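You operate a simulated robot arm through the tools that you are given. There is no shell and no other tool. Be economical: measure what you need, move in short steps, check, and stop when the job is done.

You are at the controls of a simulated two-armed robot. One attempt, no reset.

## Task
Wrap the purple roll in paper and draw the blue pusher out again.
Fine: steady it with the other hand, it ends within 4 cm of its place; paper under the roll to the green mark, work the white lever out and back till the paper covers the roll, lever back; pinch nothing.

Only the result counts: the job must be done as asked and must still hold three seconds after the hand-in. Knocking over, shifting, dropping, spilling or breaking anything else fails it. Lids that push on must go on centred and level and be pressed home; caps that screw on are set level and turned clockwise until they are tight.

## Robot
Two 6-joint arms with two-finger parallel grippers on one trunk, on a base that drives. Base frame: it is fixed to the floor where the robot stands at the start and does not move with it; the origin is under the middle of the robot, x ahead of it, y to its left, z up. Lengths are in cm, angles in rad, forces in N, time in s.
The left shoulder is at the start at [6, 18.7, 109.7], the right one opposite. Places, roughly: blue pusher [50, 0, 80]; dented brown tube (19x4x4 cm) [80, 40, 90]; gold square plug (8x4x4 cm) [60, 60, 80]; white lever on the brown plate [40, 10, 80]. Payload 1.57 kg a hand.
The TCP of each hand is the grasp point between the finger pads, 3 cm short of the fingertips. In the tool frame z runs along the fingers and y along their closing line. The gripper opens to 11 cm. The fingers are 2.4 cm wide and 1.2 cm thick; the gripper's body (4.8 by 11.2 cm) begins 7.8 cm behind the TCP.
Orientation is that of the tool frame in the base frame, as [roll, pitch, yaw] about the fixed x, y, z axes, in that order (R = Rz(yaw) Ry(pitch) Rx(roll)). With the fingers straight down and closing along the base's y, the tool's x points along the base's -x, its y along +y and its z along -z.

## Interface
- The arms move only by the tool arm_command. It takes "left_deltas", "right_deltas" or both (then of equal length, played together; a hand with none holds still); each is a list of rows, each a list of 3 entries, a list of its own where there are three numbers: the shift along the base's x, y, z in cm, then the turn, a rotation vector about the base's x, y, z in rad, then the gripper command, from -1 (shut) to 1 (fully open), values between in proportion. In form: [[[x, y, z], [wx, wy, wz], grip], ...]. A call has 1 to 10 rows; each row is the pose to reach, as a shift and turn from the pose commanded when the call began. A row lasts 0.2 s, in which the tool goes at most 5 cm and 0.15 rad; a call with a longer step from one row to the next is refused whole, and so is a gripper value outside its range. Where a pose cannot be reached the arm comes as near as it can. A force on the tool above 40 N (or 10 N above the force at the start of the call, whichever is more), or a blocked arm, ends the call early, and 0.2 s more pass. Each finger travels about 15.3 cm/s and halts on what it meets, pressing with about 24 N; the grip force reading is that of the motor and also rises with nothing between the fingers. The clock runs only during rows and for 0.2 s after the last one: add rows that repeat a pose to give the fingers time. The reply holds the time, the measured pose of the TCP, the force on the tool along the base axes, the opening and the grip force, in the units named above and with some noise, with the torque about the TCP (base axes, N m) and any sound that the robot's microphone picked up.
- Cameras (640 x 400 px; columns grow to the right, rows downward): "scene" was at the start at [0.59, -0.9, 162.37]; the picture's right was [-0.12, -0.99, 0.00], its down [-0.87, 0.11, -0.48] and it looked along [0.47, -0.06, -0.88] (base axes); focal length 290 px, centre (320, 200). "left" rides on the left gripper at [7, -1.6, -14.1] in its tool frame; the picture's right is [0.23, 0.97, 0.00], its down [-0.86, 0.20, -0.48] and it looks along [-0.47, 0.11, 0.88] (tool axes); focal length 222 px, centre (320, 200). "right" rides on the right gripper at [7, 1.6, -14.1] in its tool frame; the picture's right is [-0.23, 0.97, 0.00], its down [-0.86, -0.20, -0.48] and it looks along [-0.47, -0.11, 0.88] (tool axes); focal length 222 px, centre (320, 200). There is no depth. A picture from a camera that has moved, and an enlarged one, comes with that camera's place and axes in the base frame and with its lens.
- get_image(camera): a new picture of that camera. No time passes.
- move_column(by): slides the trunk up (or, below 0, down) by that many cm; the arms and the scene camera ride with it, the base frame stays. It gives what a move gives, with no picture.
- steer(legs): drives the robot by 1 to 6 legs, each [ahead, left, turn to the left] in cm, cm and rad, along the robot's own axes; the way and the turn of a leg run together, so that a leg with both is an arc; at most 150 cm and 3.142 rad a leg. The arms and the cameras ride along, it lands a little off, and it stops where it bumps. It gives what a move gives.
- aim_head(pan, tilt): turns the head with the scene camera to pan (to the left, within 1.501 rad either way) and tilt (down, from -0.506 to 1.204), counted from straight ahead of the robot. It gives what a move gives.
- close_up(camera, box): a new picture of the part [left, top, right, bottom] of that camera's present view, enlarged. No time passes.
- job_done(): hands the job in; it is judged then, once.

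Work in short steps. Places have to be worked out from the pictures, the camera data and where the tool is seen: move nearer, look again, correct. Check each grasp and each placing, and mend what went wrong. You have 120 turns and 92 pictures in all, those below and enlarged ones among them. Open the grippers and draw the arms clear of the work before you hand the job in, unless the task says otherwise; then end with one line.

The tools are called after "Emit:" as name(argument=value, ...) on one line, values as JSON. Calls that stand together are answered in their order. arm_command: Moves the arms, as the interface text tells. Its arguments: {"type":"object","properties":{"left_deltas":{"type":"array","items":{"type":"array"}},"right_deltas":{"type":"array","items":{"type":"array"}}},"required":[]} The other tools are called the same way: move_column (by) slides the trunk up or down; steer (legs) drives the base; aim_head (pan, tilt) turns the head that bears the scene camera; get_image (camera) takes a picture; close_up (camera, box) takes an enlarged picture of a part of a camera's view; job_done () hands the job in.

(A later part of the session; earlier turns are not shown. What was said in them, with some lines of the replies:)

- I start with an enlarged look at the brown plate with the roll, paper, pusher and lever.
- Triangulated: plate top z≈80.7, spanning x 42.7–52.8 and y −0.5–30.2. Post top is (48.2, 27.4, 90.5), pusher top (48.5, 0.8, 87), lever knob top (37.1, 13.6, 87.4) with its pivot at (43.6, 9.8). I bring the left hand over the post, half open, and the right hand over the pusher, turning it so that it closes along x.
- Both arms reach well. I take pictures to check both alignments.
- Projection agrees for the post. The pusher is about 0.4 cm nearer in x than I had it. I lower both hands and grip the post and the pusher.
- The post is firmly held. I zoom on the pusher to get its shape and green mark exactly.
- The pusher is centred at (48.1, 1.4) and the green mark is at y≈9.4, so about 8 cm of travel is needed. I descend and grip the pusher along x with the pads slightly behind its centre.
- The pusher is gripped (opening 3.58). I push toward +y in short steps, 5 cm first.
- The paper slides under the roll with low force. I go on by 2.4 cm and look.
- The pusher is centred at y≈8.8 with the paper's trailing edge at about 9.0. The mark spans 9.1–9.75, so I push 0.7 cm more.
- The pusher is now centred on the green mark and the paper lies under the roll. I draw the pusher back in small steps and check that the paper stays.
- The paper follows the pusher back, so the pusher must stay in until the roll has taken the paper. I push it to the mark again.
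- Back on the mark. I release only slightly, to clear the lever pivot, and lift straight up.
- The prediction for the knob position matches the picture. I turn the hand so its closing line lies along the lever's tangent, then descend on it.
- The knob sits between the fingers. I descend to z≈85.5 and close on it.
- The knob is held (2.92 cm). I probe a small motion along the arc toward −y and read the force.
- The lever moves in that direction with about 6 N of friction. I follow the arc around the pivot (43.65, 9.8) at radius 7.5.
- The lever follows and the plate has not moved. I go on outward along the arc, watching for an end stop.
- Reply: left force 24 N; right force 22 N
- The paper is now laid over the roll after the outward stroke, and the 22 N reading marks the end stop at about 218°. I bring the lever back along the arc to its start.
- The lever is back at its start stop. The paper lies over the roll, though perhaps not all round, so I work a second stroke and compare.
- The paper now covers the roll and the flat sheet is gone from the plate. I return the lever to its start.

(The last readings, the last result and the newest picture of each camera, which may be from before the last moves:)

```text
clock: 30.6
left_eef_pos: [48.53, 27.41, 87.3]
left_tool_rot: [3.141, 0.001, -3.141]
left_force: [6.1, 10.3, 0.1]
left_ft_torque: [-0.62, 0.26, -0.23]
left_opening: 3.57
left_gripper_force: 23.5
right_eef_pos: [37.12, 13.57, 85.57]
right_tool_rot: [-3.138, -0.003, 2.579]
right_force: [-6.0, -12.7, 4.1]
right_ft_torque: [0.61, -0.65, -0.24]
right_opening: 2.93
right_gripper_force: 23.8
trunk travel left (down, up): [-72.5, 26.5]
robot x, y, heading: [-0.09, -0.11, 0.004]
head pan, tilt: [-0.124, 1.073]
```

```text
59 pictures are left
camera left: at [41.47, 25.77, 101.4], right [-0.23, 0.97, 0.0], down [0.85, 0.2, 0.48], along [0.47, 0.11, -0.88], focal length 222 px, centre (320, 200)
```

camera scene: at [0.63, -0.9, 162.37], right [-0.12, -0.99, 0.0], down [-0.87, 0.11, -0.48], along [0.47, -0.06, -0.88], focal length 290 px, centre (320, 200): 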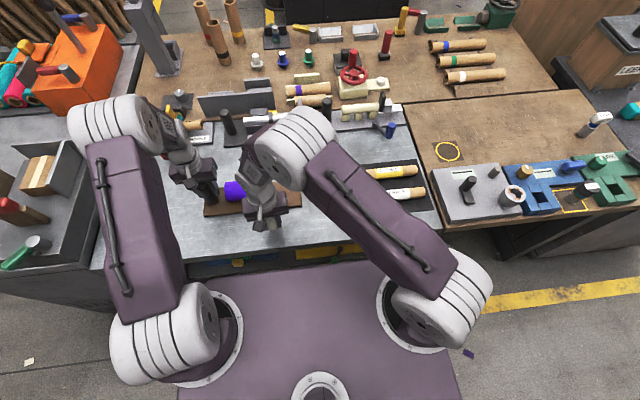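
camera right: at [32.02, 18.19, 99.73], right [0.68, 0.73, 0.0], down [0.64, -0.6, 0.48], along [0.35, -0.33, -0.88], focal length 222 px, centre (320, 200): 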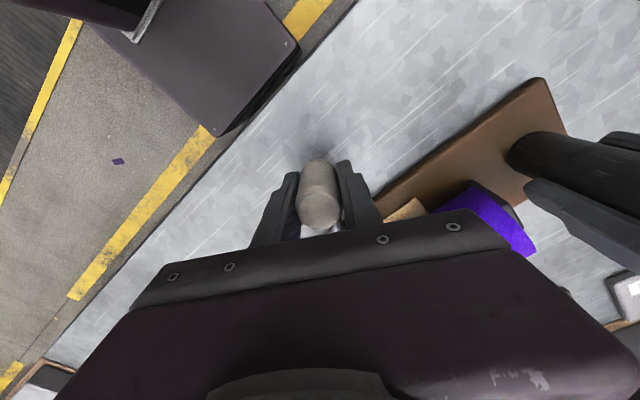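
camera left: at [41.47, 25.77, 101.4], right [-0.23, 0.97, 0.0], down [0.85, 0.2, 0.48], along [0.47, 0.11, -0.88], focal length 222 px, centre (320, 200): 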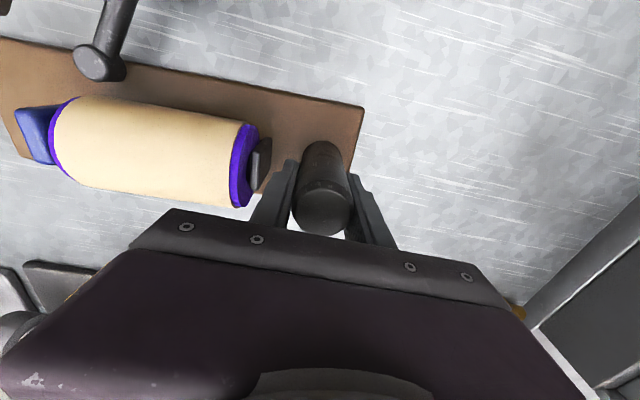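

The lever is at its start stop. I ease the pressure, open the hand and lift off.

Emit:
arm_command(right_deltas=[[[-0.07, -0.13, 0], [0, 0, 0], -0.7], [[-0.07, -0.13, 0], [0, 0, 0], -0.1], [[-0.07, -0.13, 0], [0, 0, 0], -0.1], [[-0.07, -0.13, 3], [0, 0, 0], -0.1], [[-0.07, -0.13, 7], [0, 0, 0], -0.1], [[-0.07, -0.13, 10], [0, 0, 0], -0.1], [[-0.07, -0.13, 12], [0, 0, 0.1], -0.1], [[2, -1, 12], [0, 0, 0.25], -0.1], [[5, -2, 12], [0, 0, 0.4], -0.1], [[8, -3, 12], [0, 0, 0.55], -0.1]])

Emit:
arm_command(right_deltas=[[[1, -1, 0], [0, 0, 0.15], -0.1], [[2, -2, 0], [0, 0, 0.3], -0.1], [[3, -3, 0], [0, 0, 0.45], -0.1], [[3, -3, 0], [0, 0, 0.6], -0.1], [[3, -3, 0], [0, 0, 0.75], -0.1], [[3, -3, 0], [0, 0, 0.9], -0.1], [[3, -3, 0], [0, 0, 1.05], -0.1], [[3, -3, 0], [0, 0, 1.2], -0.1], [[3, -3, 0], [0, 0, 1.35], -0.1], [[3, -3, 0], [0, 0, 1.5], -0.1]])

Emit:
get_image(camera="right")

```text
clock: 32.8
left_eef_pos: [48.39, 27.51, 87.27]
left_tool_rot: [3.141, -0.001, -3.14]
left_force: [-0.7, -0.9, 0.6]
left_ft_torque: [0.34, 0.41, -0.06]
left_opening: 3.55
left_gripper_force: 24.4
right_eef_pos: [45.27, 10.91, 97.59]
right_tool_rot: [3.141, 0.0, 3.135]
right_force: [0.6, 0.8, 0.7]
right_ft_torque: [0.0, 0.01, 0.0]
right_opening: 4.92
right_gripper_force: 0.1
trunk travel left (down, up): [-72.5, 26.5]
robot x, y, heading: [0.15, 0.22, 0.001]
head pan, tilt: [-0.124, 1.073]
```

```text
clock: 35.0
left_eef_pos: [48.45, 27.4, 87.26]
left_tool_rot: [-3.141, 0.001, -3.141]
left_force: [-0.4, 1.1, 0.4]
left_ft_torque: [0.6, 0.31, 0.0]
left_opening: 3.55
left_gripper_force: 24.2
right_eef_pos: [48.28, 7.75, 97.65]
right_tool_rot: [-3.14, 0.002, -1.65]
right_force: [0.2, 0.4, 0.1]
right_ft_torque: [0.0, -0.02, 0.01]
right_opening: 4.96
right_gripper_force: 0.0
trunk travel left (down, up): [-72.5, 26.5]
robot x, y, heading: [-0.03, 0.38, -0.001]
head pan, tilt: [-0.124, 1.073]
```

```text
58 pictures are left
camera right: at [46.15, 0.88, 111.85], right [-0.95, 0.3, 0.0], down [0.27, 0.84, 0.48], along [0.14, 0.46, -0.88], focal length 222 px, centre (320, 200)
```

right: 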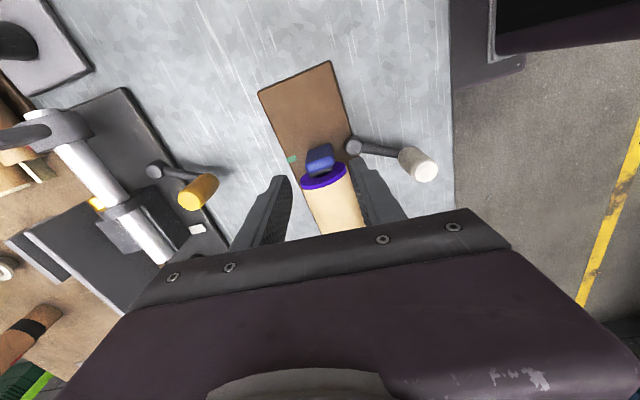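

The hand is above the pusher. I zoom in for its exact place.

Emit:
close_up(camera="right", box=[256, 110, 384, 190])

```text
5.00 times, centred on (320, 150) of right
camera zoom: at [46.15, 0.88, 111.85], right [-0.95, 0.3, 0.0], down [0.27, 0.84, 0.48], along [0.14, 0.46, -0.88], focal length 1111 px, centre (320, 450)
```

zoom: 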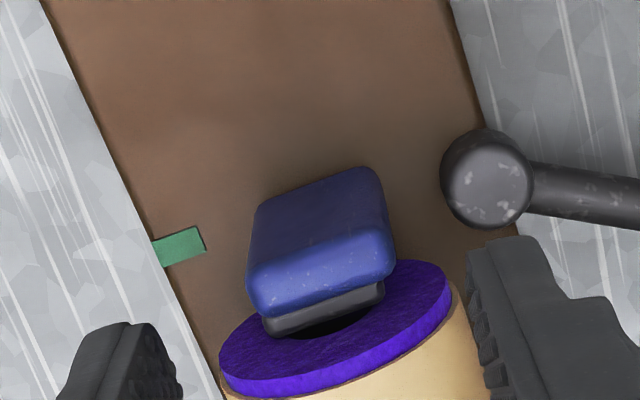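

The pusher is at about (48.5, 9.4) and the plate has shifted only about 0.5 cm. I descend with a narrower opening, tips above the lever pivot, and grip it.

Emit:
arm_command(right_deltas=[[[0.2, 1, -2], [0, 0, 0.08], -0.22], [[0.25, 1.2, -5], [0, 0, 0.08], -0.22], [[0.25, 1.3, -8], [0, 0, 0.08], -0.22], [[0.25, 1.3, -10], [0, 0, 0.08], -0.22], [[0.25, 1.3, -11.7], [0, 0, 0.08], -0.22], [[0.25, 1.3, -11.7], [0, 0, 0.08], -0.22], [[0.25, 1.3, -11.7], [0, 0, 0.08], -0.5], [[0.25, 1.3, -11.7], [0, 0, 0.08], -1], [[0.25, 1.3, -11.7], [0, 0, 0.08], -1]])

Emit:
get_image(camera="right")

```text
clock: 37.0
left_eef_pos: [48.37, 27.62, 87.16]
left_tool_rot: [3.14, 0.0, 3.141]
left_force: [-2.4, 1.3, 0.1]
left_ft_torque: [-0.41, 0.28, -0.3]
left_opening: 3.57
left_gripper_force: 24.3
right_eef_pos: [48.26, 8.94, 85.92]
right_tool_rot: [3.139, -0.001, -1.57]
right_force: [1.4, -2.0, 0.6]
right_ft_torque: [0.43, -0.32, 0.2]
right_opening: 3.59
right_gripper_force: 24.4
trunk travel left (down, up): [-72.5, 26.5]
robot x, y, heading: [-0.0, -0.57, 0.002]
head pan, tilt: [-0.124, 1.073]
```

```text
56 pictures are left
camera right: at [46.76, 2.08, 100.05], right [-0.97, 0.23, 0.0], down [0.2, 0.86, 0.48], along [0.11, 0.47, -0.88], focal length 222 px, centre (320, 200)
```

right: 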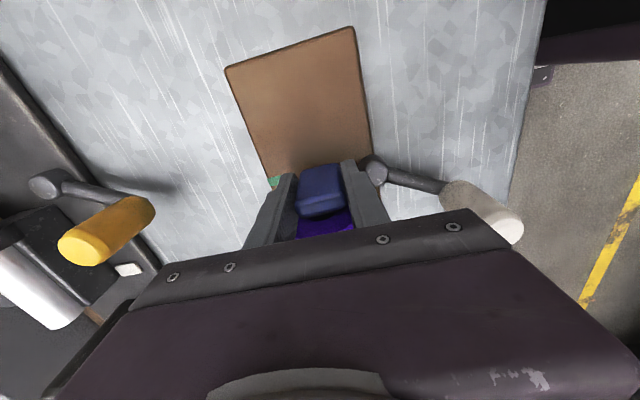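

The pusher is gripped. I draw it out toward −y back to its start, 8 cm.

Emit:
arm_command(right_deltas=[[[0, -0.8, 0], [0, 0, 0], -1], [[0, -1.7, 0], [0, 0, 0], -1], [[0, -2.6, 0], [0, 0, 0], -1], [[0, -3.5, 0], [0, 0, 0], -1], [[0, -4.4, 0], [0, 0, 0], -1], [[0, -5.3, 0], [0, 0, 0], -1], [[0, -6.2, 0], [0, 0, 0], -1], [[0, -7.1, 0], [0, 0, 0], -1], [[0, -8, 0], [0, 0, 0], -1], [[0, -8.1, 0], [0, 0, 0], -1]])

Emit:
get_image(camera="right")

Emit:
close_up(camera="scene", box=[180, 150, 330, 244])

```text
clock: 39.2
left_eef_pos: [48.45, 27.55, 87.16]
left_tool_rot: [3.14, 0.0, 3.141]
left_force: [0.7, -2.9, 5.8]
left_ft_torque: [-1.31, -0.04, -0.17]
left_opening: 3.58
left_gripper_force: 24.0
right_eef_pos: [48.48, 0.98, 85.95]
right_tool_rot: [-3.141, 0.0, -1.571]
right_force: [-0.6, 3.9, -1.3]
right_ft_torque: [0.09, -0.2, 0.17]
right_opening: 3.57
right_gripper_force: 24.3
trunk travel left (down, up): [-72.5, 26.5]
robot x, y, heading: [0.24, 0.0, -0.001]
head pan, tilt: [-0.124, 1.073]
```

```text
55 pictures are left
camera right: at [46.92, -6.11, 100.17], right [-0.97, 0.23, 0.0], down [0.2, 0.85, 0.48], along [0.11, 0.47, -0.88], focal length 222 px, centre (320, 200)
```

right: 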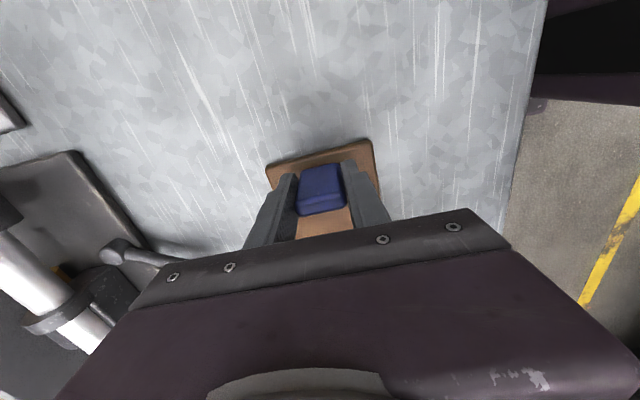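

```text
4.26 times, centred on (255, 197) of scene
camera zoom: at [0.65, -0.89, 162.37], right [-0.12, -0.99, 0.0], down [-0.87, 0.11, -0.48], along [0.47, -0.06, -0.88], focal length 1232 px, centre (597, 213)
```

zoom: 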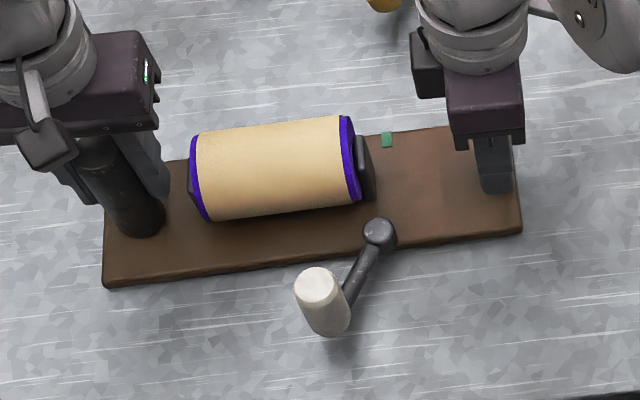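

The roll is wrapped, the pusher is back out at its start place, the lever is home and the plate is hardly shifted. I release both hands and lift clear.

Emit:
arm_command(left_deltas=[[[0, 0, 0], [0, 0, 0], -0.1], [[0, 0, 0], [0, 0, 0], 0.05], [[0, 0, 0], [0, 0, 0], 0.05], [[0, 0, 3], [0, 0, 0], 0.05], [[0, 0, 6], [0, 0, 0], 0.05], [[0, 0, 10], [0, 0, 0], 0.05], [[0, 0, 14], [0, 0, 0], 0.05], [[-3, 1, 17], [0, 0, 0], 0.5], [[-7, 2, 20], [0, 0, 0], 1]], right_deltas=[[[0, 0, 0], [0, 0, 0], -0.2], [[0, 0, 0], [0, 0, 0], -0.1], [[0, 0, 0], [0, 0, 0], -0.1], [[0, 0, 3], [0, 0, 0], -0.1], [[0, 0, 6], [0, 0, 0], -0.1], [[0, 0, 10], [0, 0, 0], -0.1], [[0, 0, 14], [0, 0, 0], 0], [[-3, -1, 17], [0, 0, 0], 0.5], [[-7, -2, 20], [0, 0, 0], 1]])

Emit:
close_up(camera="scene", box=[180, 150, 330, 244])

Emit:
get_image(camera="scene")

```text
refused: row 9 steps farther than a row can; nothing moved
```

```text
4.26 times, centred on (255, 197) of scene
camera zoom: at [0.65, -0.89, 162.37], right [-0.12, -0.99, 0.0], down [-0.87, 0.11, -0.48], along [0.47, -0.06, -0.88], focal length 1232 px, centre (597, 213)
```

zoom: 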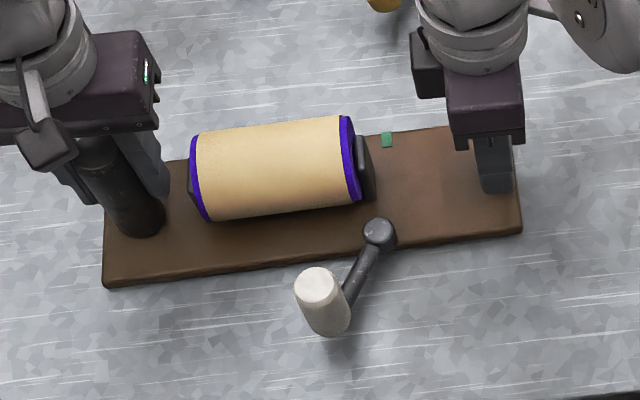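

```text
52 pictures are left
camera scene: at [0.65, -0.89, 162.37], right [-0.12, -0.99, 0.0], down [-0.87, 0.11, -0.48], along [0.47, -0.06, -0.88], focal length 290 px, centre (320, 200)
```

scene: 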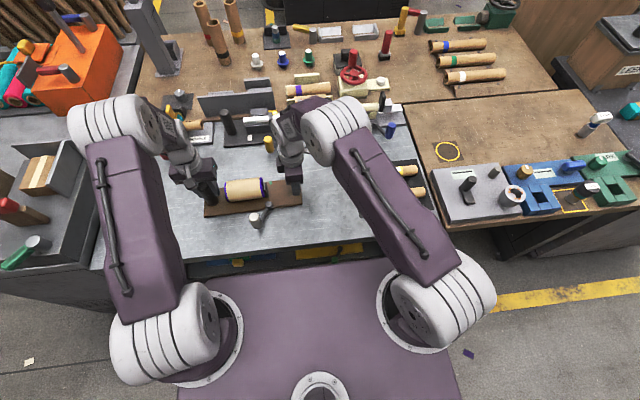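

The last row's step was too long, so nothing moved. I repeat the release and lift with smaller steps.

Emit:
arm_command(left_deltas=[[[0, 0, 0], [0, 0, 0], -0.1], [[0, 0, 0], [0, 0, 0], 0.05], [[0, 0, 0], [0, 0, 0], 0.05], [[0, 0, 3], [0, 0, 0], 0.05], [[0, 0, 6], [0, 0, 0], 0.05], [[0, 0, 10], [0, 0, 0], 0.05], [[0, 0, 14], [0, 0, 0], 0.05], [[-2, 1, 17], [0, 0, 0], 0.5], [[-4, 2, 19], [0, 0, 0], 1]], right_deltas=[[[0, 0, 0], [0, 0, 0], -0.2], [[0, 0, 0], [0, 0, 0], -0.1], [[0, 0, 0], [0, 0, 0], -0.1], [[0, 0, 3], [0, 0, 0], -0.1], [[0, 0, 6], [0, 0, 0], -0.1], [[0, 0, 10], [0, 0, 0], -0.1], [[0, 0, 14], [0, 0, 0], 0], [[-2, -1, 17], [0, 0, 0], 0.5], [[-4, -2, 19], [0, 0, 0], 1]])

Emit:
close_up(camera="scene", box=[180, 150, 330, 244])

Emit:
get_image(camera="right")

Emit:
get_image(camera="left")

```text
clock: 41.2
left_eef_pos: [44.06, 29.49, 106.48]
left_tool_rot: [3.14, 0.001, -3.141]
left_force: [0.2, -0.4, -0.5]
left_ft_torque: [-0.02, 0.01, 0.01]
left_opening: 11.03
left_gripper_force: 0.0
right_eef_pos: [44.08, -1.33, 105.04]
right_tool_rot: [-3.138, 0.001, -1.571]
right_force: [-0.8, 0.0, -1.1]
right_ft_torque: [0.04, -0.04, -0.01]
right_opening: 10.99
right_gripper_force: 0.0
trunk travel left (down, up): [-72.5, 26.5]
robot x, y, heading: [0.12, -0.14, -0.002]
head pan, tilt: [-0.124, 1.073]
```

```text
4.26 times, centred on (255, 197) of scene
camera zoom: at [0.28, -0.95, 162.37], right [-0.12, -0.99, 0.0], down [-0.87, 0.11, -0.48], along [0.47, -0.06, -0.88], focal length 1232 px, centre (597, 213)
```

zoom: 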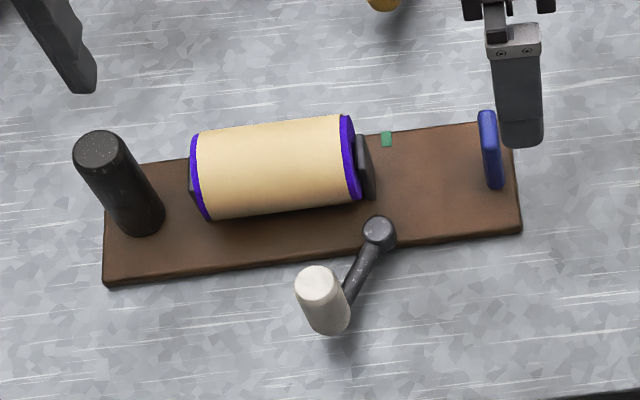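

```text
50 pictures are left
camera right: at [42.51, -8.2, 119.11], right [-0.97, 0.23, 0.0], down [0.2, 0.85, 0.48], along [0.11, 0.47, -0.88], focal length 222 px, centre (320, 200)
```

right: 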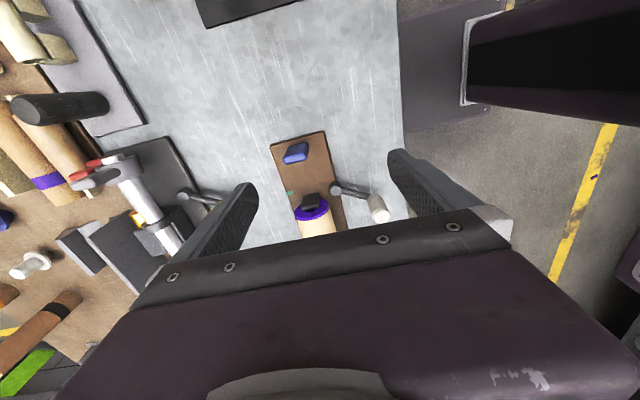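

```text
49 pictures are left
camera left: at [37.02, 27.67, 120.63], right [-0.23, 0.97, 0.0], down [0.85, 0.2, 0.48], along [0.47, 0.11, -0.88], focal length 222 px, centre (320, 200)
```

left: 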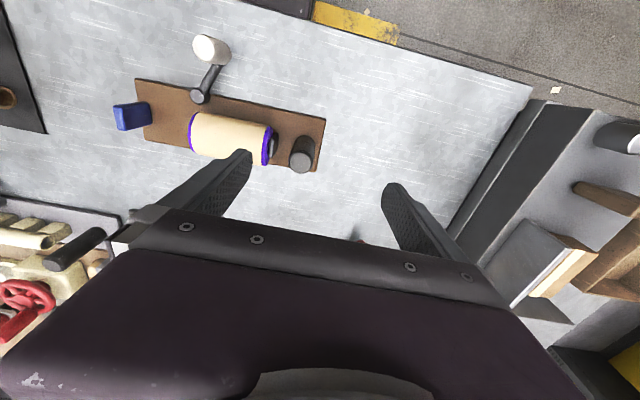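

All checks hold. The roll is wrapped, the pusher stands drawn out at its start place, the lever is home to within about 1.5°, the plate is in place and both hands are clear, so I hand in.

Emit:
job_done()

```text
The job is handed in.
```

The purple roll is wrapped in paper, the blue pusher is drawn back out to its start, and the white lever is back within about 1.5° of where it began. The plate moved by roughly 0.5 cm at most. The job is handed in.
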